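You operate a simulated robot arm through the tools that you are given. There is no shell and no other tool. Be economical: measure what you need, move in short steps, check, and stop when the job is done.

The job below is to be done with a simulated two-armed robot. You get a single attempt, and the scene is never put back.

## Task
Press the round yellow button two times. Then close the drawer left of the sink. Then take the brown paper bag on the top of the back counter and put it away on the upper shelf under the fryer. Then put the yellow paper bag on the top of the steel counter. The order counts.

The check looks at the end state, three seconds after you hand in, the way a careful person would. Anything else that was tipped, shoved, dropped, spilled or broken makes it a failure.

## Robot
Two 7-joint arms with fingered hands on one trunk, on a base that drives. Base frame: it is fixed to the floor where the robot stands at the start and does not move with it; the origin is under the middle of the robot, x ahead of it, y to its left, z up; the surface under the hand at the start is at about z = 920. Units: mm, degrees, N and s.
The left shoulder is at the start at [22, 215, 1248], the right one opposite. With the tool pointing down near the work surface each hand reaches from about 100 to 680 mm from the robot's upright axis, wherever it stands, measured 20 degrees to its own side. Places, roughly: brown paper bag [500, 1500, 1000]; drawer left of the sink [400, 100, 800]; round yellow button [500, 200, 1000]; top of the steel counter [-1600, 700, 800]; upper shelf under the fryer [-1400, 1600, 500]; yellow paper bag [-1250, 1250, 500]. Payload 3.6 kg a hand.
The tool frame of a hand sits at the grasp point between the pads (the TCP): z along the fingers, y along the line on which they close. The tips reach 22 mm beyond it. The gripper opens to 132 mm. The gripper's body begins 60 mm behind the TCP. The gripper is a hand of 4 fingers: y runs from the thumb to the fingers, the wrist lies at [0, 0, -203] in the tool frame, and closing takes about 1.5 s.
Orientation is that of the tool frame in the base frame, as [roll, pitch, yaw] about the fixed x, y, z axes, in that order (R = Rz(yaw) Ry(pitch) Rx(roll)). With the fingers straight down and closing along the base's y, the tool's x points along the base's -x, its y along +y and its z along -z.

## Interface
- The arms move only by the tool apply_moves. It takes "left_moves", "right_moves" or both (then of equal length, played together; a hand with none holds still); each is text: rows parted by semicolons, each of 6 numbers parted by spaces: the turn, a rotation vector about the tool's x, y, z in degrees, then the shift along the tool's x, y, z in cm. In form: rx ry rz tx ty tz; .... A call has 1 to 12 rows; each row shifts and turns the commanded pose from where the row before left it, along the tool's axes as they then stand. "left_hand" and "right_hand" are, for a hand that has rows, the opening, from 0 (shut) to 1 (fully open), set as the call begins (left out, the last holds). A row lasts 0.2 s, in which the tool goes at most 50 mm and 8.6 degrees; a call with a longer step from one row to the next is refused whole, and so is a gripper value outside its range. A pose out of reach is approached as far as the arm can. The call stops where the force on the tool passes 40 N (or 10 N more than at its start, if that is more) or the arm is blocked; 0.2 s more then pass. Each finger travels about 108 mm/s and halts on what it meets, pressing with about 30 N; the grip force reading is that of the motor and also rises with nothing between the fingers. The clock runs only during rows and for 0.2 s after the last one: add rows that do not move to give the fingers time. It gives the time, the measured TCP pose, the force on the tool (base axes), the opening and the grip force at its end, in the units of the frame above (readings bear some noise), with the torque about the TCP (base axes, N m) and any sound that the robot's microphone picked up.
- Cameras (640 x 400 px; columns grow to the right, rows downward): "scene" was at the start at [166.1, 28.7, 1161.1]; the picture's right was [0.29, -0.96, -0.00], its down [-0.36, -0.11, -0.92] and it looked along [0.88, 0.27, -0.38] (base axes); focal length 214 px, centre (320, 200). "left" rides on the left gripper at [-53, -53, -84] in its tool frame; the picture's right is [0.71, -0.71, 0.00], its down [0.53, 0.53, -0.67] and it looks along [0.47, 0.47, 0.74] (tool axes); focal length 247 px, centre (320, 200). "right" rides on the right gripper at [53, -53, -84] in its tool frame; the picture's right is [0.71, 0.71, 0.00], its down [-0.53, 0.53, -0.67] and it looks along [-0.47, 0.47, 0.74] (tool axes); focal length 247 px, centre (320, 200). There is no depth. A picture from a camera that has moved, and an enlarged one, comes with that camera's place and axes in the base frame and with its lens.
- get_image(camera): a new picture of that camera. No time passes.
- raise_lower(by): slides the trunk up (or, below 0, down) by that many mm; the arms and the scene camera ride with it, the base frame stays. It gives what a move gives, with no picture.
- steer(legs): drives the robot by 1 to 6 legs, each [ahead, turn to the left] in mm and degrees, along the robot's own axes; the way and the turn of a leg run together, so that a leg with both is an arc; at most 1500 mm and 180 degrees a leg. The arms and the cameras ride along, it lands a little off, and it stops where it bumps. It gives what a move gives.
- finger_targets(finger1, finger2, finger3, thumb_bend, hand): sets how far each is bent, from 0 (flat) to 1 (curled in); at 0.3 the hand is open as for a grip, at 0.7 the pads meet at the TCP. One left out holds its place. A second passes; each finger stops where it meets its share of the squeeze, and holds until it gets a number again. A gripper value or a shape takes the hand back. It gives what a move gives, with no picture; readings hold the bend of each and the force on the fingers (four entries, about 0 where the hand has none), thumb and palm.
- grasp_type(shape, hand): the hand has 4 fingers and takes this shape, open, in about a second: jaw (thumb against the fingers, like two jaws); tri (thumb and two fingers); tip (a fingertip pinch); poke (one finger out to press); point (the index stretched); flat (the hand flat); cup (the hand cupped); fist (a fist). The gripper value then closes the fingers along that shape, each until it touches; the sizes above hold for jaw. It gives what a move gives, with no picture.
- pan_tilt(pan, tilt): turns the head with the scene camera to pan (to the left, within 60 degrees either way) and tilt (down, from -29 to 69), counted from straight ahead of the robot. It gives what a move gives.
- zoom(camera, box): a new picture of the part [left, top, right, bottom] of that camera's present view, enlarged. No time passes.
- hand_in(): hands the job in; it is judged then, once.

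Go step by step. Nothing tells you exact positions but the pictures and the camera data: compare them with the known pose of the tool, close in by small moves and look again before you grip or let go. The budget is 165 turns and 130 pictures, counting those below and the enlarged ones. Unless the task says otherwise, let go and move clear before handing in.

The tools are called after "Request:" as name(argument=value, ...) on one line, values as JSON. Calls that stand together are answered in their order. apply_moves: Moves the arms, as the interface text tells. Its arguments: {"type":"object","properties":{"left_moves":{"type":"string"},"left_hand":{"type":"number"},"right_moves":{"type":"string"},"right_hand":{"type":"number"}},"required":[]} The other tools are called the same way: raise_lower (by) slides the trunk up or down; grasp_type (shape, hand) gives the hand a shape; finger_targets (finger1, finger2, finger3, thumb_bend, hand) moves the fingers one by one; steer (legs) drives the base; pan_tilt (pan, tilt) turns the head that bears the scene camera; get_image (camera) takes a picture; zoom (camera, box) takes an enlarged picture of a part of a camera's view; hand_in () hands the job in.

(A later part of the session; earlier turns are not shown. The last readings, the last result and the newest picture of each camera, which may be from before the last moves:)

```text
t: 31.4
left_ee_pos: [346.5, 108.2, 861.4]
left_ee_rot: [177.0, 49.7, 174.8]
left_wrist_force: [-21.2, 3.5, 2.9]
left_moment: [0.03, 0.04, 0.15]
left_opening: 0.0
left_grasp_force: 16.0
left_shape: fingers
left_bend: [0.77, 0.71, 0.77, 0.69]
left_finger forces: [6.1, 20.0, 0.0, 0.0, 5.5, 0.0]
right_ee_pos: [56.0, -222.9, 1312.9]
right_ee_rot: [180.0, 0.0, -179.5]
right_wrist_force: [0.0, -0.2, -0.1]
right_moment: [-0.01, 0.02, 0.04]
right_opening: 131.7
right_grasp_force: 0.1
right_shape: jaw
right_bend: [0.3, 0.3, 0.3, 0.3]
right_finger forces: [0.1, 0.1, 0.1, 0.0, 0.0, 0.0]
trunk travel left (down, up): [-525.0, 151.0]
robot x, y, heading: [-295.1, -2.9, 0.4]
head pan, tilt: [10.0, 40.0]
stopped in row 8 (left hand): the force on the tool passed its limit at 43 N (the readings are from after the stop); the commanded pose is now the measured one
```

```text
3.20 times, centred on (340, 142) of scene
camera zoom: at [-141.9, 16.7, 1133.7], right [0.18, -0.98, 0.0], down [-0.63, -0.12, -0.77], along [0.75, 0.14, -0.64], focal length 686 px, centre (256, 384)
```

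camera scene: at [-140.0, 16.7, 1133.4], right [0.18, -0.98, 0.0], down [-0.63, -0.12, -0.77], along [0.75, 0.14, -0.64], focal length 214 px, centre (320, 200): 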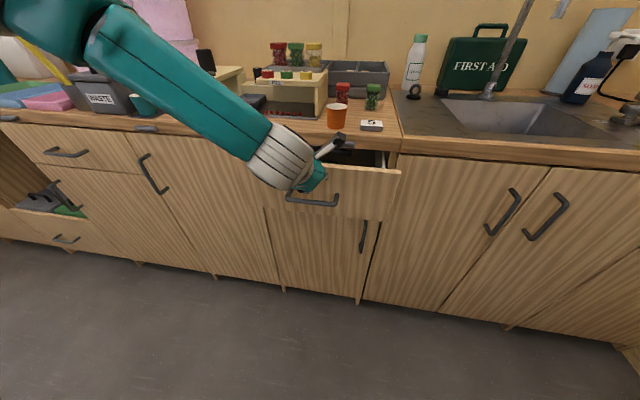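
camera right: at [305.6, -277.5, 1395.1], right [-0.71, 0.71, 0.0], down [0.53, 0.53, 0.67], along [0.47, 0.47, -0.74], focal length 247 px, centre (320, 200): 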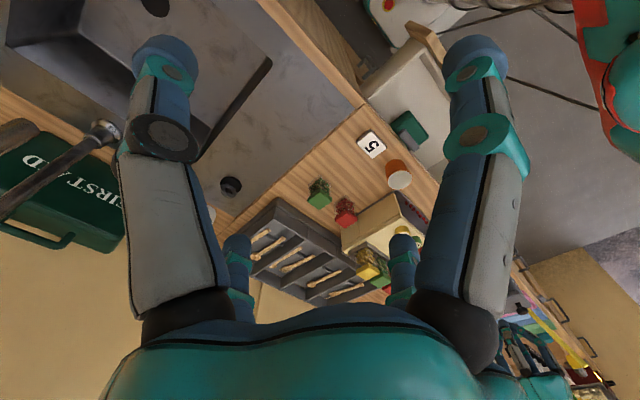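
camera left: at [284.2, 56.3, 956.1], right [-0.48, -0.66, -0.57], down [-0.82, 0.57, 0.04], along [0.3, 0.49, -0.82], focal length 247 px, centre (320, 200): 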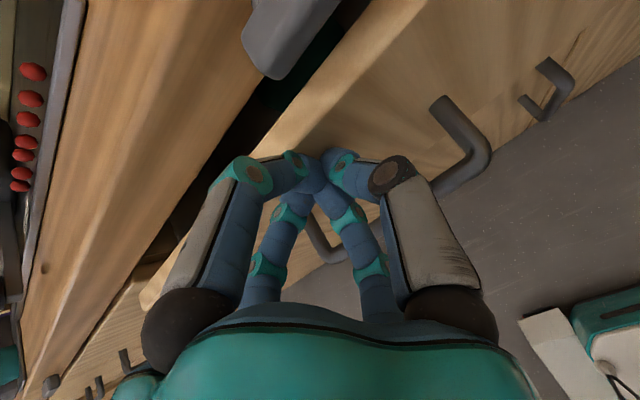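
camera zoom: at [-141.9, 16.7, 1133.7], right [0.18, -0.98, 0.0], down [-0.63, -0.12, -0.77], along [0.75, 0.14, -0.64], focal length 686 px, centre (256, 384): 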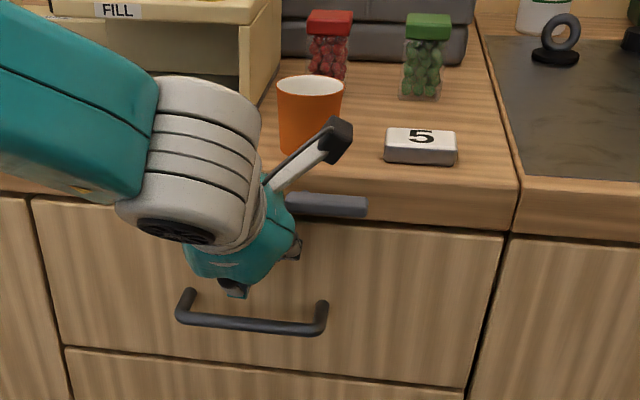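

The drawer reached its stop and looks flush. I'll back the hand away and verify.

Request:
apply_moves(left_moves="0 0 0 1.27 -0.09 -1.54; 0 0 0 1.9 -0.14 -2.3; 0 0 0 1.9 -0.14 -2.3; 0 0 0 1.9 -0.14 -2.3; 0 0 0 1.9 -0.14 -2.3; 0 0 0 0 0 0")

Request:
get_image(camera="scene")

```text
t: 32.8
left_ee_pos: [210.5, 110.0, 860.7]
left_ee_rot: [176.8, 49.9, 174.8]
left_wrist_force: [0.0, -0.8, -0.1]
left_moment: [0.02, 0.0, 0.03]
left_opening: 0.1
left_grasp_force: 0.1
left_shape: fingers
left_bend: [0.76, 0.68, 0.77, 0.69]
left_finger forces: [0.0, 0.0, 0.0, 0.0, 0.0, 0.0]
right_ee_pos: [58.1, -223.2, 1312.0]
right_ee_rot: [-180.0, -0.1, -179.5]
right_wrist_force: [0.1, 0.4, -0.1]
right_moment: [-0.03, -0.02, 0.01]
right_opening: 131.8
right_grasp_force: 0.0
right_shape: jaw
right_bend: [0.3, 0.3, 0.3, 0.3]
right_finger forces: [0.0, 0.0, 0.0, 0.0, 0.0, 0.0]
trunk travel left (down, up): [-525.0, 151.0]
robot x, y, heading: [-301.0, -2.0, 0.1]
head pan, tilt: [10.0, 40.0]
```

```text
98 pictures are left
camera scene: at [-139.9, 16.8, 1133.4], right [0.18, -0.98, 0.0], down [-0.63, -0.12, -0.77], along [0.75, 0.14, -0.64], focal length 214 px, centre (320, 200)
```

scene: 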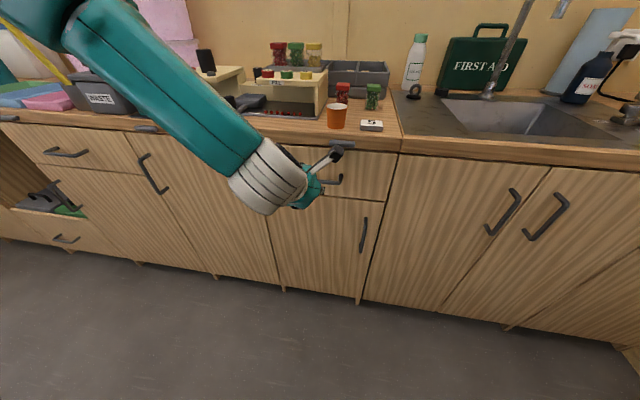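

The drawer is closed. I'll raise and level the left hand, then look left for the brown bag.

Request:
apply_moves(left_moves="0 0 0 -2 2.1 -3.3; 0 0 0 -2.5 2.1 -3; 0 0 0 -2.8 2.1 -2.4; 0 0 0 -2.8 2.1 -2.4; 0 0 0 -2.8 2.1 -2.4; 0 8.5 0 0 0 0; 0 8.5 0 0 0 0; 0 8.5 0 0 0 0; 0 8.5 0 0 0 0; 0 8.5 0 0 0 0; 0 7.4 0 0 0 0; 0 0 0 0 0 0")

Request:
grasp_type(shape="jaw", hand="left")

Request:
pan_tilt(pan=60, tilt=25)

Request:
get_image(camera="scene")

```text
t: 35.4
left_ee_pos: [195.4, 210.1, 1051.6]
left_ee_rot: [177.9, -0.1, 177.2]
left_wrist_force: [0.1, 0.5, -0.1]
left_moment: [-0.02, 0.03, 0.0]
left_opening: 0.0
left_grasp_force: 0.1
left_shape: fingers
left_bend: [0.76, 0.68, 0.77, 0.69]
left_finger forces: [0.1, 0.1, 0.0, 0.1, 0.0, 0.0]
right_ee_pos: [57.1, -223.2, 1312.7]
right_ee_rot: [180.0, -0.1, -179.4]
right_wrist_force: [0.1, 0.1, 0.4]
right_moment: [-0.01, 0.02, -0.01]
right_opening: 131.8
right_grasp_force: 0.0
right_shape: jaw
right_bend: [0.3, 0.3, 0.3, 0.3]
right_finger forces: [0.0, 0.0, 0.0, 0.0, 0.0, 0.0]
trunk travel left (down, up): [-525.0, 151.0]
robot x, y, heading: [-305.8, -3.1, 0.2]
head pan, tilt: [10.0, 40.0]
```

```text
t: 36.3
left_ee_pos: [194.8, 210.6, 1051.8]
left_ee_rot: [177.8, 0.0, 177.2]
left_wrist_force: [-0.6, -0.3, -0.2]
left_moment: [0.01, 0.0, -0.02]
left_opening: 131.7
left_grasp_force: 0.1
left_shape: jaw
left_bend: [0.3, 0.3, 0.3, 0.3]
left_finger forces: [0.0, 0.1, 0.0, 0.1, 0.0, 0.1]
right_ee_pos: [57.6, -221.0, 1311.9]
right_ee_rot: [-180.0, -0.1, -179.5]
right_wrist_force: [-0.3, 0.5, -0.5]
right_moment: [-0.02, 0.01, -0.03]
right_opening: 132.2
right_grasp_force: 0.1
right_shape: jaw
right_bend: [0.3, 0.3, 0.3, 0.3]
right_finger forces: [0.1, 0.0, 0.0, 0.0, 0.1, 0.0]
trunk travel left (down, up): [-525.0, 151.0]
robot x, y, heading: [-301.1, -0.9, 0.2]
head pan, tilt: [10.0, 40.0]
```

```text
t: 37.5
left_ee_pos: [196.1, 210.2, 1051.1]
left_ee_rot: [178.0, 0.0, 177.2]
left_wrist_force: [-0.5, 0.8, -0.2]
left_moment: [-0.02, 0.02, 0.0]
left_opening: 131.9
left_grasp_force: 0.0
left_shape: jaw
left_bend: [0.3, 0.3, 0.3, 0.3]
left_finger forces: [0.0, 0.1, 0.0, 0.0, 0.1, 0.0]
right_ee_pos: [58.4, -223.4, 1311.6]
right_ee_rot: [180.0, 0.0, -179.5]
right_wrist_force: [0.6, 0.1, -0.1]
right_moment: [0.03, 0.0, 0.01]
right_opening: 131.9
right_grasp_force: 0.0
right_shape: jaw
right_bend: [0.3, 0.3, 0.3, 0.3]
right_finger forces: [0.0, 0.0, 0.0, 0.0, 0.1, 0.0]
trunk travel left (down, up): [-525.0, 151.0]
robot x, y, heading: [-303.1, -1.2, 0.2]
head pan, tilt: [60.0, 25.0]
```

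```text
97 pictures are left
camera scene: at [-177.9, 81.5, 1156.7], right [0.87, -0.5, 0.0], down [-0.21, -0.37, -0.91], along [0.45, 0.79, -0.42], focal length 214 px, centre (320, 200)
```

scene: 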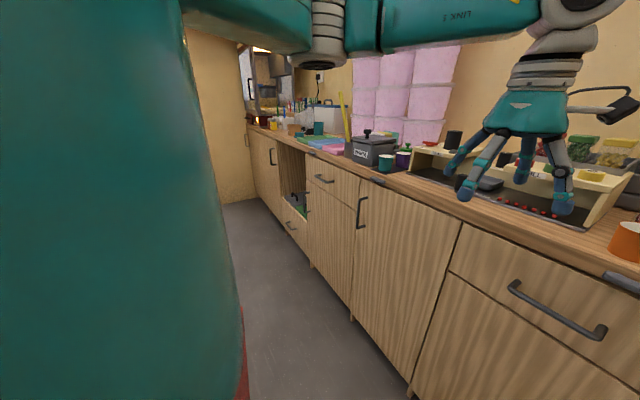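

I'm in the aisle with the counter run going left. I'll turn left 90° and look along it.

Request:
steer(legs=[[0, 90]])

Request:
pan_tilt(pan=-10, tilt=15)

Request:
get_image(camera="scene")

Request:
pan_tilt(pan=55, tilt=15)

Request:
get_image(camera="scene")

```text
t: 40.8
left_ee_pos: [-334.4, 543.8, 1051.5]
left_ee_rot: [178.0, 0.2, -112.0]
left_wrist_force: [-1.0, -1.0, -0.4]
left_moment: [-0.02, -0.04, 0.02]
left_opening: 132.3
left_grasp_force: 0.0
left_shape: jaw
left_bend: [0.3, 0.3, 0.3, 0.3]
left_finger forces: [0.0, 0.1, 0.0, 0.0, 0.0, 0.1]
right_ee_pos: [27.4, 270.4, 1314.5]
right_ee_rot: [-179.8, -0.1, -108.7]
right_wrist_force: [-0.3, 0.6, -0.1]
right_moment: [-0.05, -0.06, 0.01]
right_opening: 132.1
right_grasp_force: 0.1
right_shape: jaw
right_bend: [0.3, 0.3, 0.3, 0.3]
right_finger forces: [0.0, 0.0, 0.1, 0.0, 0.0, 0.0]
trunk travel left (down, up): [-525.0, 151.0]
robot x, y, heading: [-248.0, -14.8, 73.4]
head pan, tilt: [60.0, 25.0]
stopped in leg 1: the robot was blocked; the commanded pose is now the measured one
```

```text
t: 42.2
left_ee_pos: [-331.4, 542.1, 1052.8]
left_ee_rot: [178.0, 0.1, -112.1]
left_wrist_force: [0.5, 0.8, 0.2]
left_moment: [-0.02, 0.03, -0.04]
left_opening: 132.0
left_grasp_force: 0.1
left_shape: jaw
left_bend: [0.3, 0.3, 0.3, 0.3]
left_finger forces: [0.0, 0.0, 0.0, 0.0, 0.0, 0.0]
right_ee_pos: [31.1, 269.6, 1312.5]
right_ee_rot: [179.9, 0.0, -108.7]
right_wrist_force: [0.3, 0.1, -0.4]
right_moment: [-0.03, 0.02, -0.03]
right_opening: 132.0
right_grasp_force: 0.0
right_shape: jaw
right_bend: [0.3, 0.3, 0.3, 0.3]
right_finger forces: [0.1, 0.0, 0.0, 0.1, 0.0, 0.0]
trunk travel left (down, up): [-525.0, 151.0]
robot x, y, heading: [-247.7, -16.9, 73.2]
head pan, tilt: [-10.0, 15.0]
```

```text
96 pictures are left
camera scene: at [-180.9, 140.5, 1172.9], right [0.89, -0.45, 0.0], down [-0.12, -0.23, -0.97], along [0.43, 0.86, -0.26], focal length 214 px, centre (320, 200)
```

scene: 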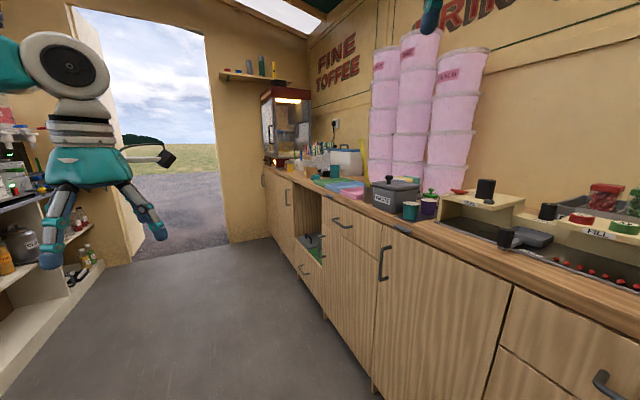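

```text
t: 43.5
left_ee_pos: [-331.8, 542.5, 1052.8]
left_ee_rot: [178.0, 0.1, -112.1]
left_wrist_force: [0.7, 0.8, -0.7]
left_moment: [0.03, -0.01, 0.0]
left_opening: 132.0
left_grasp_force: 0.0
left_shape: jaw
left_bend: [0.3, 0.3, 0.3, 0.3]
left_finger forces: [0.0, 0.0, 0.1, 0.0, 0.0, 0.0]
right_ee_pos: [31.7, 269.1, 1313.0]
right_ee_rot: [180.0, 0.0, -108.7]
right_wrist_force: [0.5, 0.5, 0.7]
right_moment: [0.02, -0.02, 0.01]
right_opening: 132.0
right_grasp_force: 0.1
right_shape: jaw
right_bend: [0.3, 0.3, 0.3, 0.3]
right_finger forces: [0.0, 0.0, 0.0, 0.1, 0.0, 0.0]
trunk travel left (down, up): [-525.0, 151.0]
robot x, y, heading: [-248.8, -19.9, 73.3]
head pan, tilt: [55.0, 15.0]
```

```text
95 pictures are left
camera scene: at [-280.7, 130.2, 1173.0], right [0.78, 0.62, 0.0], down [0.16, -0.2, -0.97], along [-0.6, 0.76, -0.26], focal length 214 px, centre (320, 200)
```

scene: 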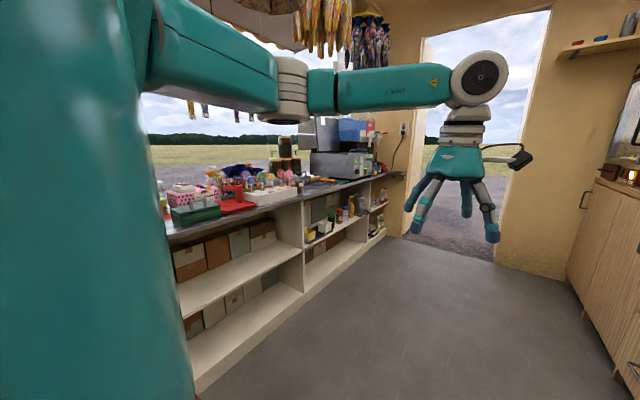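

The turn was blocked at 73°. I'll look around the base to find out what it met.

Request:
pan_tilt(pan=-60, tilt=45)

Request:
get_image(camera="scene")

Request:
get_image(camera="right")

Request:
get_image(camera="left")

```text
t: 45.5
left_ee_pos: [-331.2, 541.1, 1054.0]
left_ee_rot: [178.0, 0.1, -112.1]
left_wrist_force: [0.0, -0.4, 0.1]
left_moment: [0.01, 0.01, 0.02]
left_opening: 131.7
left_grasp_force: 0.1
left_shape: jaw
left_bend: [0.3, 0.3, 0.3, 0.3]
left_finger forces: [0.0, 0.0, 0.2, 0.0, 0.1, 0.1]
right_ee_pos: [31.4, 269.5, 1313.3]
right_ee_rot: [-180.0, 0.0, -108.7]
right_wrist_force: [-0.2, 1.1, -0.1]
right_moment: [-0.01, -0.01, -0.01]
right_opening: 132.0
right_grasp_force: 0.1
right_shape: jaw
right_bend: [0.3, 0.3, 0.3, 0.3]
right_finger forces: [0.0, 0.0, 0.1, 0.1, 0.0, 0.0]
trunk travel left (down, up): [-525.0, 151.0]
robot x, y, heading: [-244.6, -18.5, 73.4]
head pan, tilt: [-60.0, 45.0]
```

```text
94 pictures are left
camera scene: at [-143.6, 75.7, 1126.2], right [0.23, -0.97, 0.0], down [-0.69, -0.16, -0.71], along [0.69, 0.16, -0.71], focal length 214 px, centre (320, 200)
```

scene: 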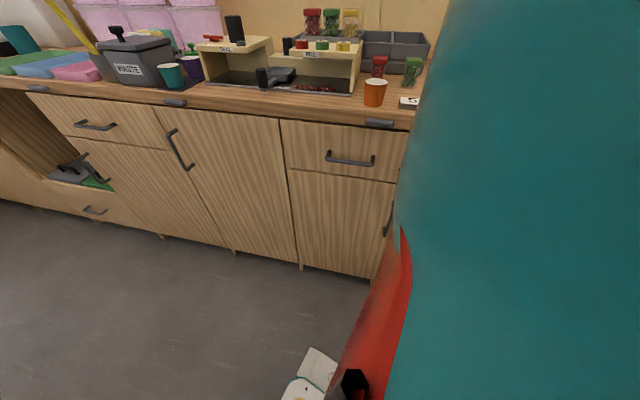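

```text
93 pictures are left
camera right: at [65.6, 202.2, 1397.1], right [-0.9, -0.44, 0.0], down [-0.33, 0.67, 0.67], along [-0.3, 0.6, -0.74], focal length 247 px, centre (320, 200)
```

right: 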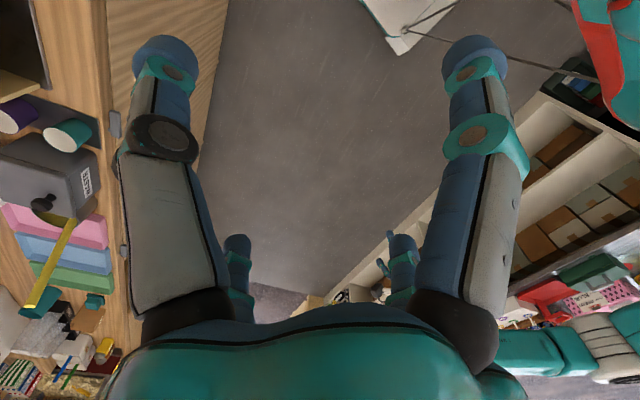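

```text
92 pictures are left
camera left: at [-258.9, 570.8, 1135.4], right [0.39, -0.92, -0.03], down [-0.66, -0.3, 0.69], along [-0.64, -0.25, -0.73], focal length 247 px, centre (320, 200)
```

left: 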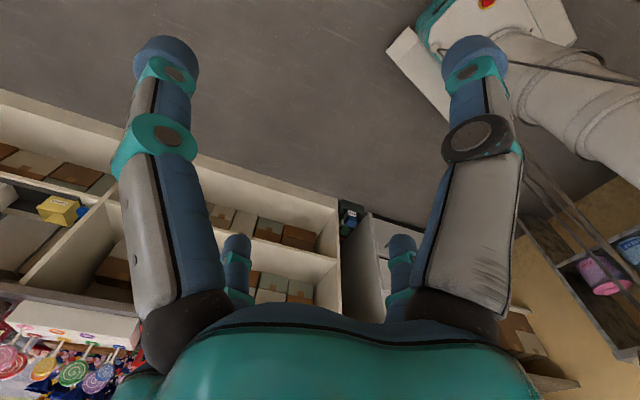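

The base's back probably touched the cabinet on the end wall (−y side). I'll drive forward while finishing the turn.

Request:
steer(legs=[[250, 0], [250, 17]])

Request:
pan_tilt(pan=-30, tilt=20)

Request:
get_image(camera="scene")

Request:
get_image(camera="left")

```text
t: 48.7
left_ee_pos: [-389.2, 970.6, 1051.5]
left_ee_rot: [178.0, 0.1, -95.0]
left_wrist_force: [0.3, -0.7, 0.1]
left_moment: [-0.01, -0.03, -0.01]
left_opening: 132.0
left_grasp_force: 0.0
left_shape: jaw
left_bend: [0.3, 0.3, 0.3, 0.3]
left_finger forces: [0.0, 0.1, 0.0, 0.0, 0.0, 0.1]
right_ee_pos: [37.8, 817.4, 1311.9]
right_ee_rot: [-179.9, 0.0, -91.5]
right_wrist_force: [-0.6, 0.7, -0.1]
right_moment: [-0.05, 0.04, -0.01]
right_opening: 131.9
right_grasp_force: 0.0
right_shape: jaw
right_bend: [0.3, 0.3, 0.3, 0.3]
right_finger forces: [0.1, 0.0, 0.0, 0.1, 0.1, 0.0]
trunk travel left (down, up): [-525.0, 151.0]
robot x, y, heading: [-133.1, 460.4, 90.3]
head pan, tilt: [-60.0, 45.0]
```

```text
t: 49.6
left_ee_pos: [-388.2, 970.4, 1053.5]
left_ee_rot: [177.9, 0.2, -94.9]
left_wrist_force: [0.2, -0.5, 0.1]
left_moment: [0.02, -0.02, -0.02]
left_opening: 132.1
left_grasp_force: 0.0
left_shape: jaw
left_bend: [0.3, 0.3, 0.3, 0.3]
left_finger forces: [0.0, 0.0, 0.1, 0.1, 0.0, 0.1]
right_ee_pos: [38.8, 817.3, 1313.9]
right_ee_rot: [179.9, -0.1, -91.5]
right_wrist_force: [-0.1, -0.1, -0.4]
right_moment: [-0.01, 0.01, -0.02]
right_opening: 131.9
right_grasp_force: 0.2
right_shape: jaw
right_bend: [0.3, 0.3, 0.3, 0.3]
right_finger forces: [0.0, 0.0, 0.1, 0.0, 0.0, 0.0]
trunk travel left (down, up): [-525.0, 151.0]
robot x, y, heading: [-130.0, 460.7, 90.1]
head pan, tilt: [-30.0, 20.0]
```

```text
91 pictures are left
camera scene: at [-85.4, 619.7, 1164.7], right [0.87, -0.49, 0.0], down [-0.17, -0.3, -0.94], along [0.46, 0.82, -0.34], focal length 214 px, centre (320, 200)
```

scene: 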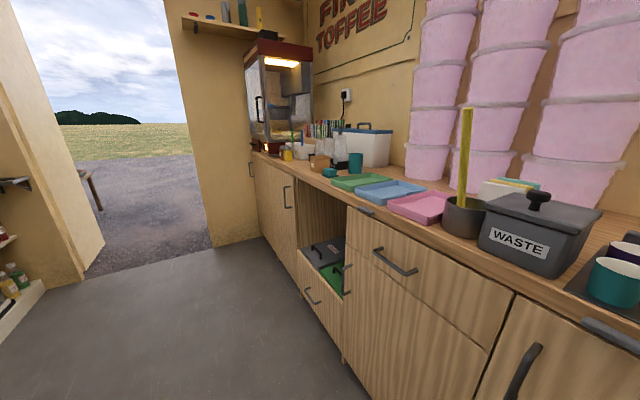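

```text
90 pictures are left
camera left: at [-327.0, 1019.2, 1135.4], right [0.64, -0.76, -0.03], down [-0.54, -0.48, 0.69], along [-0.54, -0.43, -0.73], focal length 247 px, centre (320, 200)
```

left: 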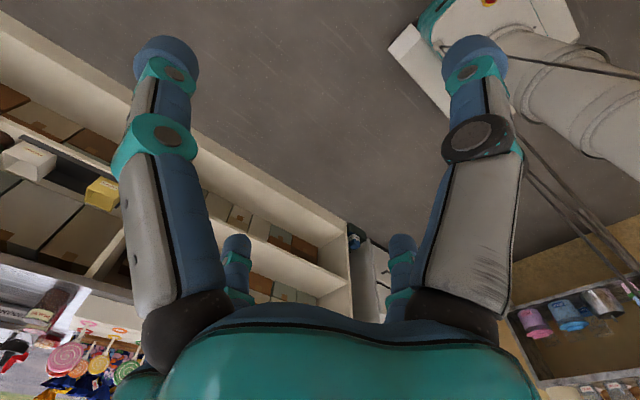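

I can see a small brown object further along the counter near the teal cup. Let me enlarge.

Request:
zoom(camera="scene", box=[230, 110, 420, 229])

```text
3.36 times, centred on (325, 170) of scene
camera zoom: at [-85.4, 619.7, 1164.7], right [0.87, -0.49, 0.0], down [-0.17, -0.3, -0.94], along [0.46, 0.82, -0.34], focal length 721 px, centre (303, 302)
```

zoom: 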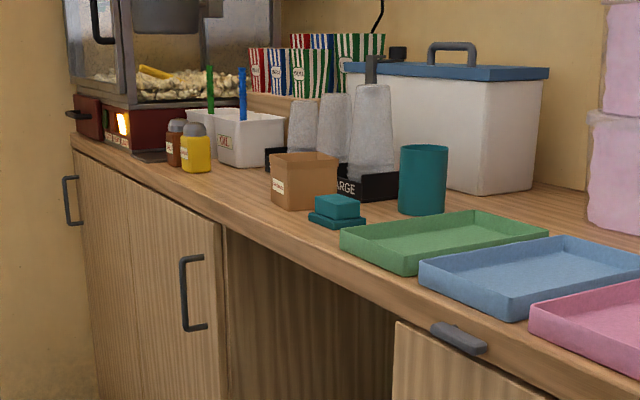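

The brown bag stands at about [452, 1586], roughly 90 mm tall, with a sauce bottle, fork box and teal box near it. I'll raise the left hand and drive down the aisle to face it.

Request:
apply_moves(left_moves="0 0 0 0 0 -4; 0 0 0 0 0 -4; 0 0 0 0 0 -4; 0 0 0 1 0 -4; 0 0 0 2 0 -4; 0 0 0 0 0 0")

Request:
steer(legs=[[0, 6], [950, 0], [0, -96]])

Request:
pan_tilt(pan=15, tilt=25)

Request:
get_image(camera="scene")

```text
t: 51.0
left_ee_pos: [-382.9, 940.2, 1254.0]
left_ee_rot: [177.9, 0.1, -94.9]
left_wrist_force: [-0.5, -0.4, -0.2]
left_moment: [0.02, -0.02, 0.03]
left_opening: 132.1
left_grasp_force: 0.1
left_shape: jaw
left_bend: [0.3, 0.3, 0.3, 0.3]
left_finger forces: [0.0, 0.0, 0.0, 0.0, 0.1, 0.0]
right_ee_pos: [39.2, 816.4, 1313.0]
right_ee_rot: [180.0, -0.1, -91.5]
right_wrist_force: [0.5, -0.7, 0.0]
right_moment: [0.0, 0.01, -0.01]
right_opening: 132.0
right_grasp_force: 0.1
right_shape: jaw
right_bend: [0.3, 0.3, 0.3, 0.3]
right_finger forces: [0.0, 0.0, 0.0, 0.1, 0.0, 0.0]
trunk travel left (down, up): [-525.0, 151.0]
robot x, y, heading: [-130.8, 459.0, 90.3]
head pan, tilt: [-30.0, 20.0]
```

```text
t: 59.4
left_ee_pos: [84.8, 1831.8, 1255.6]
left_ee_rot: [177.8, 0.0, -158.6]
left_wrist_force: [-0.3, -1.0, -0.1]
left_moment: [0.05, 0.02, 0.0]
left_opening: 132.2
left_grasp_force: 0.1
left_shape: jaw
left_bend: [0.3, 0.3, 0.3, 0.3]
left_finger forces: [0.0, 0.0, 0.0, 0.1, 0.1, 0.1]
right_ee_pos: [160.1, 1398.3, 1313.2]
right_ee_rot: [179.8, 0.1, -155.5]
right_wrist_force: [0.9, -1.0, 0.6]
right_moment: [0.04, 0.05, 0.01]
right_opening: 131.9
right_grasp_force: 0.0
right_shape: jaw
right_bend: [0.3, 0.3, 0.3, 0.3]
right_finger forces: [0.0, 0.1, 0.1, 0.1, 0.1, 0.0]
trunk travel left (down, up): [-525.0, 151.0]
robot x, y, heading: [-265.7, 1445.6, 24.3]
head pan, tilt: [-30.0, 20.0]
stopped in leg 3: the robot was blocked; the commanded pose is now the measured one
```

```text
t: 60.5
left_ee_pos: [82.1, 1837.1, 1254.8]
left_ee_rot: [177.9, 0.1, -158.6]
left_wrist_force: [0.1, 0.1, -0.5]
left_moment: [0.03, 0.01, 0.03]
left_opening: 132.3
left_grasp_force: 0.0
left_shape: jaw
left_bend: [0.3, 0.3, 0.3, 0.3]
left_finger forces: [0.0, 0.0, 0.0, 0.0, 0.1, 0.0]
right_ee_pos: [157.6, 1402.3, 1315.6]
right_ee_rot: [-180.0, 0.0, -155.3]
right_wrist_force: [0.0, 0.2, 0.5]
right_moment: [0.05, 0.01, -0.01]
right_opening: 132.0
right_grasp_force: 0.0
right_shape: jaw
right_bend: [0.3, 0.3, 0.3, 0.3]
right_finger forces: [0.0, 0.1, 0.0, 0.0, 0.0, 0.1]
trunk travel left (down, up): [-525.0, 151.0]
robot x, y, heading: [-264.1, 1445.6, 24.2]
head pan, tilt: [15.0, 25.0]
```

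```text
88 pictures are left
camera scene: at [-120.9, 1535.4, 1156.7], right [0.63, -0.77, 0.0], down [-0.33, -0.27, -0.91], along [0.7, 0.57, -0.42], focal length 214 px, centre (320, 200)
```

scene: 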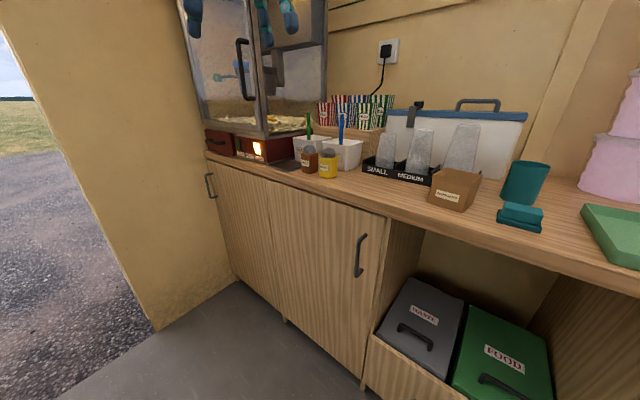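

The turn was blocked again at heading 24°. I'll look at the surroundings on both sides before moving.

Request:
pan_tilt(pan=-60, tilt=40)

Request:
get_image(camera="scene")

Request:
get_image(camera="right")

Request:
get_image(camera="left")

```text
t: 62.0
left_ee_pos: [82.2, 1835.9, 1255.0]
left_ee_rot: [177.9, 0.1, -158.6]
left_wrist_force: [-0.2, -1.1, -0.4]
left_moment: [0.04, 0.02, 0.01]
left_opening: 132.1
left_grasp_force: 0.1
left_shape: jaw
left_bend: [0.3, 0.3, 0.3, 0.3]
left_finger forces: [0.0, 0.0, 0.1, 0.0, 0.1, 0.1]
right_ee_pos: [157.5, 1402.5, 1315.8]
right_ee_rot: [180.0, -0.1, -155.3]
right_wrist_force: [0.9, -0.5, 0.1]
right_moment: [0.0, -0.01, -0.02]
right_opening: 132.0
right_grasp_force: 0.1
right_shape: jaw
right_bend: [0.3, 0.3, 0.3, 0.3]
right_finger forces: [0.1, 0.0, 0.0, 0.1, 0.0, 0.0]
trunk travel left (down, up): [-525.0, 151.0]
robot x, y, heading: [-260.1, 1446.4, 24.1]
head pan, tilt: [-60.0, 40.0]
```

```text
87 pictures are left
camera scene: at [-123.0, 1427.2, 1133.4], right [-0.58, -0.81, 0.0], down [-0.52, 0.37, -0.77], along [0.62, -0.45, -0.64], focal length 214 px, centre (320, 200)
```

scene: 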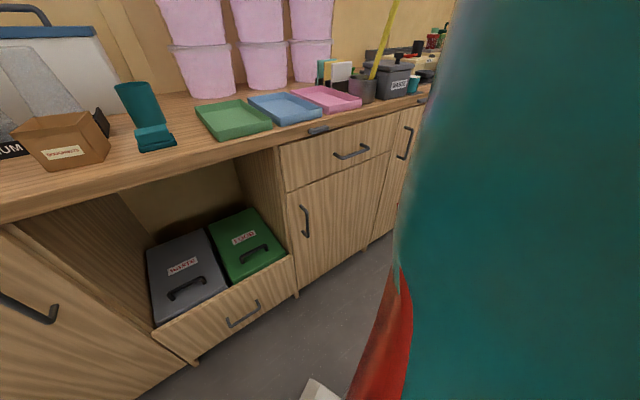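

```text
86 pictures are left
camera right: at [132.2, 1332.2, 1398.5], right [-0.94, 0.35, 0.0], down [0.26, 0.7, 0.67], along [0.23, 0.63, -0.74], focal length 247 px, centre (320, 200)
```

right: 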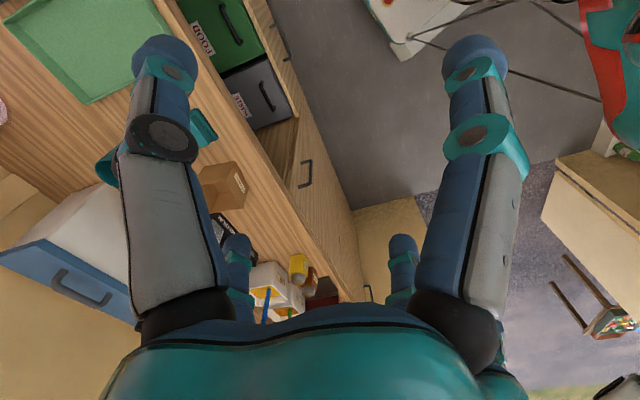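

```text
85 pictures are left
camera left: at [152.4, 1804.6, 1336.8], right [-0.4, -0.92, -0.03], down [-0.67, 0.27, 0.69], along [-0.62, 0.29, -0.73], focal length 247 px, centre (320, 200)
```

left: 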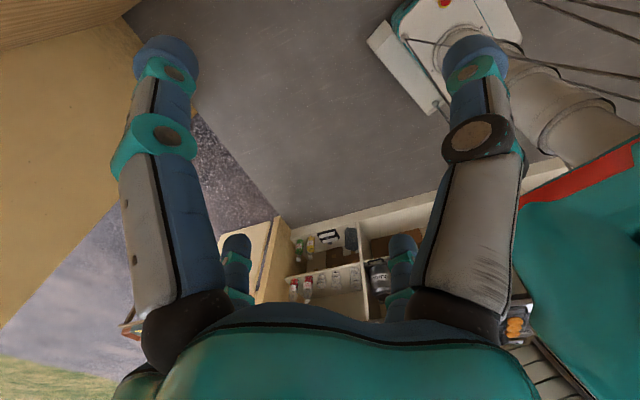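

The surroundings are clear near the arms; the base's rear is likely close to the opposite shelf. I'll move forward a little, then finish the turn.

Request:
steer(legs=[[150, 0], [0, -24]])

Request:
pan_tilt(pan=10, tilt=35)

Request:
get_image(camera="scene")

```text
t: 64.6
left_ee_pos: [346.7, 1729.4, 1254.7]
left_ee_rot: [178.0, 0.1, 178.0]
left_wrist_force: [-0.5, 0.2, 0.6]
left_moment: [-0.01, 0.03, 0.03]
left_opening: 132.1
left_grasp_force: 0.0
left_shape: jaw
left_bend: [0.3, 0.3, 0.3, 0.3]
left_finger forces: [0.0, 0.0, 0.0, 0.0, 0.0, 0.0]
right_ee_pos: [242.5, 1298.8, 1314.2]
right_ee_rot: [-180.0, 0.1, -178.8]
right_wrist_force: [-0.4, 0.1, 0.2]
right_moment: [-0.02, -0.02, -0.02]
right_opening: 132.0
right_grasp_force: 0.1
right_shape: jaw
right_bend: [0.3, 0.3, 0.3, 0.3]
right_finger forces: [0.1, 0.0, 0.0, 0.0, 0.0, 0.1]
trunk travel left (down, up): [-525.0, 151.0]
robot x, y, heading: [-127.9, 1525.6, 0.9]
head pan, tilt: [-60.0, 40.0]
```

```text
t: 66.0
left_ee_pos: [346.9, 1726.8, 1254.5]
left_ee_rot: [177.8, 0.1, 178.1]
left_wrist_force: [-0.7, 0.2, 0.5]
left_moment: [0.01, -0.04, -0.03]
left_opening: 131.9
left_grasp_force: 0.1
left_shape: jaw
left_bend: [0.3, 0.3, 0.3, 0.3]
left_finger forces: [0.0, 0.0, 0.0, 0.0, 0.1, 0.1]
right_ee_pos: [242.5, 1300.6, 1314.3]
right_ee_rot: [-180.0, 0.0, -178.7]
right_wrist_force: [-1.1, 1.0, -1.0]
right_moment: [0.03, 0.0, 0.02]
right_opening: 132.1
right_grasp_force: 0.1
right_shape: jaw
right_bend: [0.3, 0.3, 0.3, 0.3]
right_finger forces: [0.0, 0.0, 0.0, 0.0, 0.0, 0.0]
trunk travel left (down, up): [-525.0, 151.0]
robot x, y, heading: [-126.1, 1525.1, 1.0]
head pan, tilt: [10.0, 35.0]
```

```text
84 pictures are left
camera scene: at [37.9, 1543.5, 1140.9], right [0.19, -0.98, 0.0], down [-0.56, -0.11, -0.82], along [0.8, 0.16, -0.57], focal length 214 px, centre (320, 200)
```

scene: 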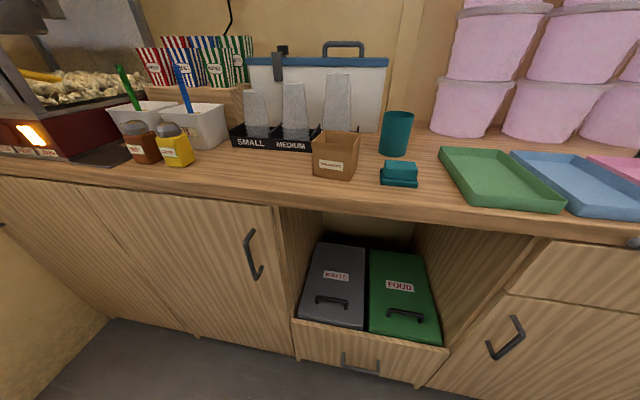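

Now I face the bag squarely. I'll enlarge it from both cameras to locate it.

Request:
zoom(camera="scene", box=[260, 90, 440, 202])

Request:
get_image(camera="right")

Request:
get_image(camera="left")

```text
3.56 times, centred on (350, 146) of scene
camera zoom: at [37.9, 1543.5, 1140.9], right [0.19, -0.98, 0.0], down [-0.56, -0.11, -0.82], along [0.8, 0.16, -0.57], focal length 763 px, centre (213, 392)
```

zoom: 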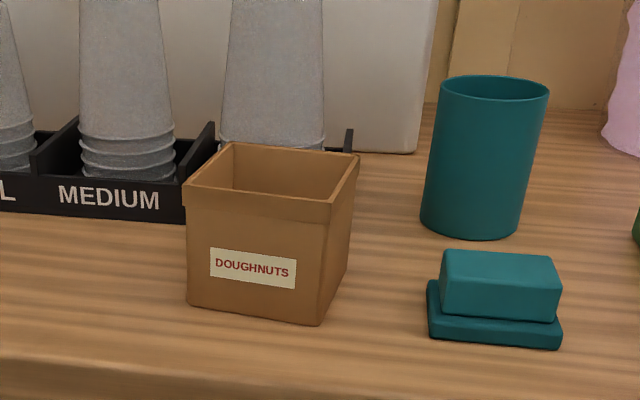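

```text
82 pictures are left
camera right: at [192.0, 1246.0, 1399.0], right [-0.72, 0.69, 0.0], down [0.51, 0.54, 0.67], along [0.46, 0.48, -0.74], focal length 247 px, centre (320, 200)
```

right: 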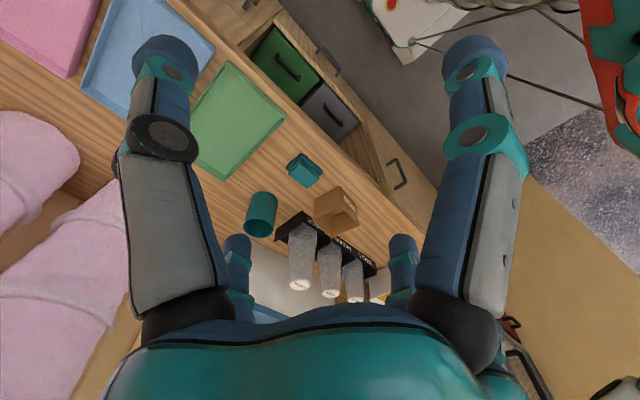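

```text
81 pictures are left
camera left: at [398.3, 1671.3, 1337.3], right [-0.73, -0.68, -0.03], down [-0.51, 0.52, 0.69], along [-0.45, 0.52, -0.73], focal length 247 px, centre (320, 200)
```

left: 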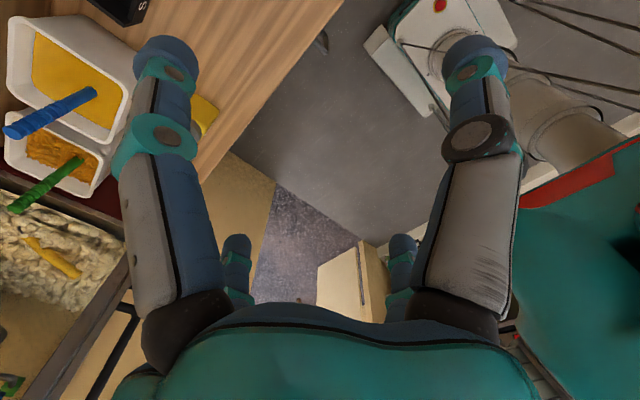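

The bag is an open box about 83 mm square and 75 mm tall, front face centre near [433, 1598], turned about −7°. The hand is a four-claw, so I'll pinch with the thumb and opposite finger at a forward tilt, curling the lower finger away; first set the fingers and see which is which.

Request:
apply_moves(left_moves="0 0 0 1.5 -3 2; 0 0 0 1.5 -3 2.5; 0 0 0 1.5 -3 3; 0 0 0 1.5 -2.9 3; 0 0 0 0 0 4.5; 0 0 0 0 0 0")

Request:
finger_targets(hand="left", finger1=1, finger2=0.3, finger3=0.1, thumb_bend=0.3)

Request:
get_image(camera="left")

```text
t: 67.4
left_ee_pos: [280.8, 1615.2, 1098.6]
left_ee_rot: [177.9, 0.1, 178.0]
left_wrist_force: [-0.3, 0.0, -0.7]
left_moment: [0.01, -0.01, 0.01]
left_opening: 132.0
left_grasp_force: 0.0
left_shape: jaw
left_bend: [0.3, 0.3, 0.3, 0.3]
left_finger forces: [0.0, 0.0, 0.1, 0.0, 0.0, 0.0]
right_ee_pos: [242.8, 1300.6, 1315.0]
right_ee_rot: [179.9, 0.0, -178.7]
right_wrist_force: [0.3, -0.2, 0.0]
right_moment: [0.01, -0.03, 0.02]
right_opening: 132.0
right_grasp_force: 0.1
right_shape: jaw
right_bend: [0.3, 0.3, 0.3, 0.3]
right_finger forces: [0.1, 0.0, 0.0, 0.0, 0.0, 0.0]
trunk travel left (down, up): [-525.0, 151.0]
robot x, y, heading: [-125.1, 1525.1, 1.1]
head pan, tilt: [10.0, 35.0]
```

```text
t: 68.4
left_ee_pos: [282.2, 1617.4, 1099.6]
left_ee_rot: [177.9, 0.0, 178.1]
left_wrist_force: [0.0, 0.2, 0.6]
left_moment: [0.02, 0.03, -0.03]
left_opening: 72.0
left_grasp_force: 0.0
left_shape: fingers
left_bend: [1.0, 0.3, 0.1, 0.3]
left_finger forces: [0.0, 0.0, 0.0, 0.1, 0.0, 0.0]
right_ee_pos: [243.4, 1300.5, 1314.6]
right_ee_rot: [180.0, 0.0, -178.7]
right_wrist_force: [0.2, -0.4, 0.2]
right_moment: [0.02, -0.04, 0.01]
right_opening: 132.1
right_grasp_force: 0.0
right_shape: jaw
right_bend: [0.3, 0.3, 0.3, 0.3]
right_finger forces: [0.1, 0.1, 0.0, 0.1, 0.1, 0.0]
trunk travel left (down, up): [-525.0, 151.0]
robot x, y, heading: [-126.0, 1530.4, 1.1]
head pan, tilt: [10.0, 35.0]
```

```text
80 pictures are left
camera left: at [333.9, 1559.9, 1182.0], right [-0.73, -0.68, -0.03], down [-0.51, 0.52, 0.69], along [-0.45, 0.51, -0.73], focal length 247 px, centre (320, 200)
```

left: 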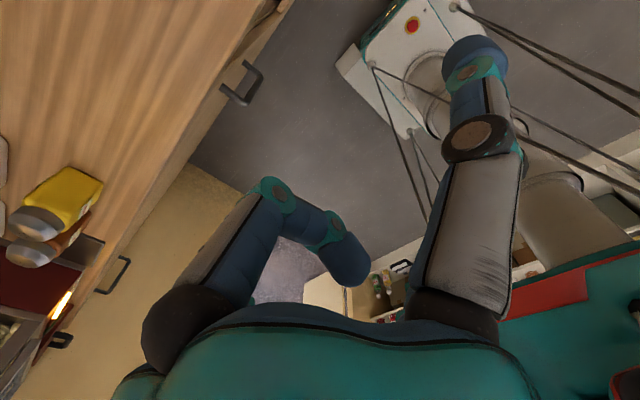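

Finger 1 is the upper one and finger 3 the lower one. I'll curl both, and pinch the bag's side walls near the rim with thumb and finger 2 at a 30° forward tilt; first a pose above the bag.

Request:
finger_targets(hand="left", finger1=1, finger2=0.3, finger3=1, thumb_bend=0.3)

Request:
apply_moves(left_moves="2.1 0 5 0 0 0; 0 -8 0 0 0 0; 0 -8 0 0 0 0; 0 -7 0 0 0 0; 0 -7 0 0 0 0; 0 0 0 -2.88 0.04 2.7; 0 0 0 -2.88 0.04 2.7; 0 0 0 -2.88 0.04 2.7; 0 0 0 -2.88 0.04 2.7; 0 0 0 -2.88 0.04 2.7; 0 0 0 0 0 0; 0 0 0 0 0 0")

Request:
get_image(camera="left")

Request:
zoom(camera="scene", box=[240, 70, 440, 195])

```text
t: 69.4
left_ee_pos: [282.7, 1617.1, 1099.4]
left_ee_rot: [177.8, 0.1, 178.0]
left_wrist_force: [0.3, 0.0, 0.7]
left_moment: [0.0, 0.02, 0.04]
left_opening: 73.2
left_grasp_force: 0.1
left_shape: fingers
left_bend: [1.0, 0.3, 0.92, 0.3]
left_finger forces: [0.1, 0.1, 0.1, 0.1, 0.0, 0.0]
right_ee_pos: [243.4, 1299.6, 1315.0]
right_ee_rot: [-180.0, 0.0, -178.7]
right_wrist_force: [0.9, 0.1, 0.3]
right_moment: [0.03, -0.02, 0.02]
right_opening: 131.9
right_grasp_force: 0.1
right_shape: jaw
right_bend: [0.3, 0.3, 0.3, 0.3]
right_finger forces: [0.0, 0.1, 0.0, 0.0, 0.0, 0.0]
trunk travel left (down, up): [-525.0, 151.0]
robot x, y, heading: [-127.4, 1525.7, 0.9]
head pan, tilt: [10.0, 35.0]
```

```text
t: 72.0
left_ee_pos: [476.3, 1595.3, 1055.9]
left_ee_rot: [179.9, 29.9, 173.0]
left_wrist_force: [-0.7, -0.2, -1.2]
left_moment: [-0.02, 0.03, -0.01]
left_opening: 73.2
left_grasp_force: 0.0
left_shape: fingers
left_bend: [1.0, 0.3, 0.92, 0.3]
left_finger forces: [0.0, 0.0, 0.0, 0.1, 0.1, 0.1]
right_ee_pos: [245.0, 1299.6, 1314.4]
right_ee_rot: [-180.0, 0.0, -178.7]
right_wrist_force: [0.1, -0.1, 0.6]
right_moment: [0.02, -0.01, -0.04]
right_opening: 131.8
right_grasp_force: 0.1
right_shape: jaw
right_bend: [0.3, 0.3, 0.3, 0.3]
right_finger forces: [0.0, 0.0, 0.0, 0.1, 0.0, 0.0]
trunk travel left (down, up): [-525.0, 151.0]
robot x, y, heading: [-125.4, 1526.2, 0.9]
head pan, tilt: [10.0, 35.0]
```

```text
79 pictures are left
camera left: at [474.2, 1544.0, 1156.1], right [-0.69, -0.63, -0.35], down [-0.72, 0.62, 0.32], along [0.02, 0.47, -0.88], focal length 247 px, centre (320, 200)
```

left: 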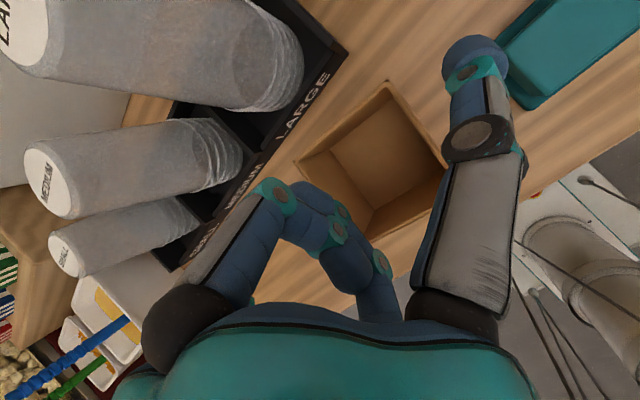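

```text
3.20 times, centred on (340, 132) of scene
camera zoom: at [38.1, 1543.6, 1140.9], right [0.19, -0.98, 0.0], down [-0.56, -0.11, -0.82], along [0.8, 0.16, -0.57], focal length 686 px, centre (256, 416)
```

zoom: 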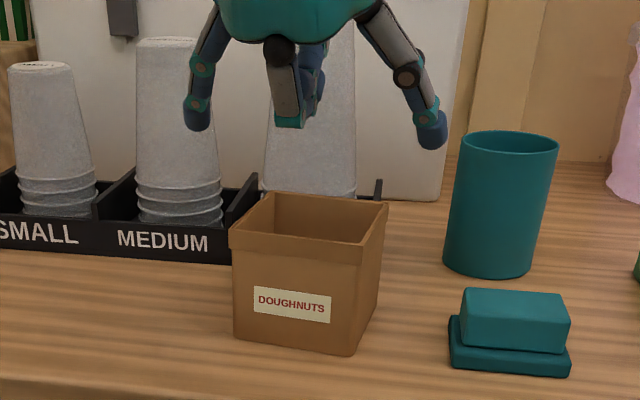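

The bag opening is centred near [469, 1591] with the rim at z ≈ 996. I'll descend so that the thumb and finger straddle the side walls.

Request:
apply_moves(left_moves="0 0 0 0.478 -0.08 0.917; 0 0 0 0.478 -0.08 0.917; 0 0 0 0.478 -0.08 0.917; 0 0 0 0.478 -0.08 0.917; 0 0 0 0.478 -0.08 0.917; 0 0 0 0.478 -0.08 0.917; 0 0 0 0 0 0")

Request:
get_image(camera="left")

Request:
zoom(camera="scene", box=[240, 70, 440, 195])

```text
t: 73.6
left_ee_pos: [477.1, 1591.7, 994.5]
left_ee_rot: [180.0, 30.0, 173.2]
left_wrist_force: [-0.3, 0.0, -0.1]
left_moment: [-0.01, -0.04, -0.02]
left_opening: 73.1
left_grasp_force: 0.1
left_shape: fingers
left_bend: [1.0, 0.3, 0.92, 0.3]
left_finger forces: [0.1, 0.0, 0.0, 0.0, 0.0, 0.0]
right_ee_pos: [243.3, 1299.5, 1315.3]
right_ee_rot: [-179.9, 0.1, -178.7]
right_wrist_force: [-0.3, -0.1, -0.5]
right_moment: [-0.01, 0.0, -0.01]
right_opening: 132.0
right_grasp_force: 0.1
right_shape: jaw
right_bend: [0.3, 0.3, 0.3, 0.3]
right_finger forces: [0.0, 0.0, 0.1, 0.0, 0.0, 0.0]
trunk travel left (down, up): [-525.0, 151.0]
robot x, y, heading: [-123.2, 1524.5, 0.9]
head pan, tilt: [10.0, 35.0]
```

```text
77 pictures are left
camera left: at [474.7, 1538.9, 1094.0], right [-0.69, -0.63, -0.35], down [-0.72, 0.62, 0.32], along [0.02, 0.47, -0.88], focal length 247 px, centre (320, 200)
```

left: 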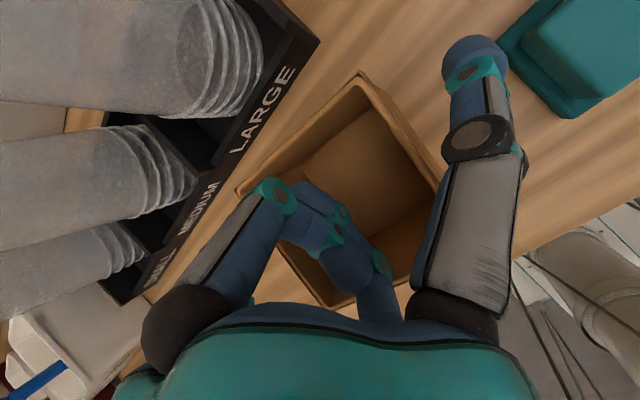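

```text
3.20 times, centred on (340, 132) of scene
camera zoom: at [37.8, 1543.8, 1141.0], right [0.19, -0.98, 0.0], down [-0.56, -0.11, -0.82], along [0.8, 0.16, -0.57], focal length 686 px, centre (256, 416)
```

zoom: 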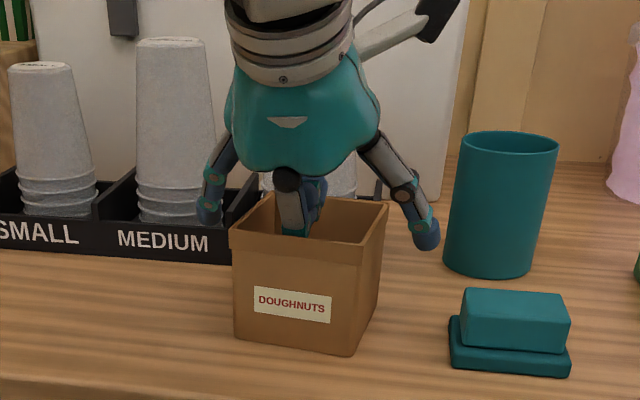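

No contact yet and it sits nicely; I'll lower about 8 mm more, then close thumb and finger 2.

Request:
apply_moves(left_moves="0 0 0 0.1 0 0.17; 0 0 0 0.1 0 0.17; 0 0 0 0.1 0 0.17; 0 0 0 0.1 0 0.17; 0 0 0 0 0 0")

Request:
finger_targets(hand="left", finger2=0.7, thumb_bend=0.7)

Request:
get_image(camera="left")

Request:
zoom(camera="scene", box=[240, 70, 440, 195])

```text
t: 74.8
left_ee_pos: [476.4, 1591.4, 985.7]
left_ee_rot: [-180.0, 30.0, 173.0]
left_wrist_force: [0.8, -0.6, 0.3]
left_moment: [0.02, 0.02, 0.05]
left_opening: 73.0
left_grasp_force: 0.1
left_shape: fingers
left_bend: [1.0, 0.3, 0.92, 0.3]
left_finger forces: [0.1, 0.1, 0.0, 0.0, 0.1, 0.0]
right_ee_pos: [243.4, 1300.8, 1315.7]
right_ee_rot: [179.9, 0.0, -178.8]
right_wrist_force: [0.0, 0.2, 0.1]
right_moment: [0.01, 0.0, 0.0]
right_opening: 131.9
right_grasp_force: 0.0
right_shape: jaw
right_bend: [0.3, 0.3, 0.3, 0.3]
right_finger forces: [0.0, 0.0, 0.0, 0.0, 0.0, 0.0]
trunk travel left (down, up): [-525.0, 151.0]
robot x, y, heading: [-128.7, 1525.2, 0.8]
head pan, tilt: [10.0, 35.0]
```

```text
t: 75.8
left_ee_pos: [475.9, 1591.7, 985.7]
left_ee_rot: [180.0, 30.0, 173.0]
left_wrist_force: [-0.6, -0.3, 0.5]
left_moment: [-0.06, 0.06, 0.01]
left_opening: 51.3
left_grasp_force: 12.9
left_shape: fingers
left_bend: [1.0, 0.4, 0.92, 0.56]
left_finger forces: [0.1, 12.0, 1.4, 0.0, 12.1, 0.0]
right_ee_pos: [243.0, 1300.3, 1315.1]
right_ee_rot: [-179.9, 0.0, -178.7]
right_wrist_force: [-0.4, -0.6, -0.1]
right_moment: [-0.01, 0.0, -0.02]
right_opening: 132.0
right_grasp_force: 0.1
right_shape: jaw
right_bend: [0.3, 0.3, 0.3, 0.3]
right_finger forces: [0.1, 0.0, 0.0, 0.0, 0.1, 0.0]
trunk travel left (down, up): [-525.0, 151.0]
robot x, y, heading: [-123.5, 1526.3, 1.2]
head pan, tilt: [10.0, 35.0]
```

```text
75 pictures are left
camera left: at [474.1, 1538.6, 1085.6], right [-0.69, -0.63, -0.35], down [-0.72, 0.62, 0.32], along [0.02, 0.47, -0.88], focal length 247 px, centre (320, 200)
```

left: 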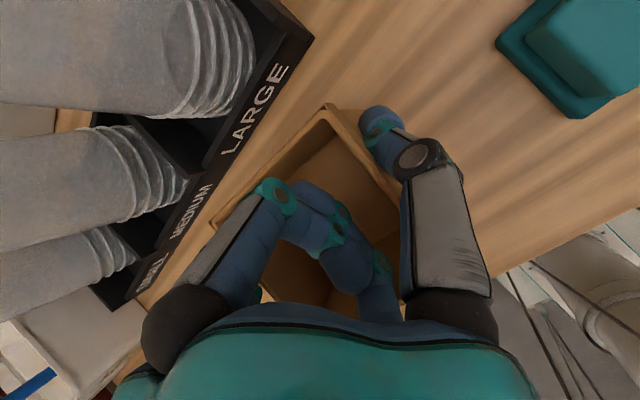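

```text
3.20 times, centred on (340, 132) of scene
camera zoom: at [37.9, 1543.7, 1140.9], right [0.19, -0.98, 0.0], down [-0.56, -0.11, -0.82], along [0.8, 0.16, -0.57], focal length 686 px, centre (256, 416)
```

zoom: 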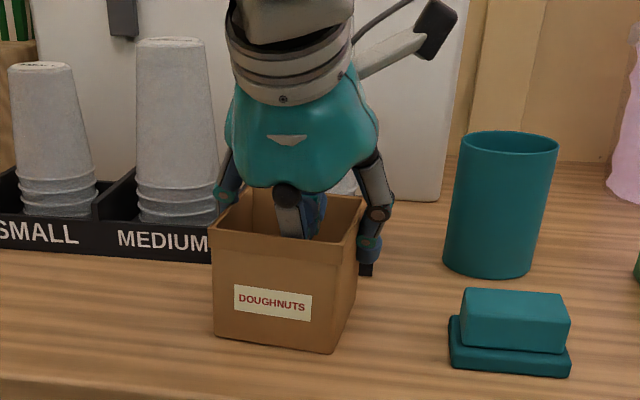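

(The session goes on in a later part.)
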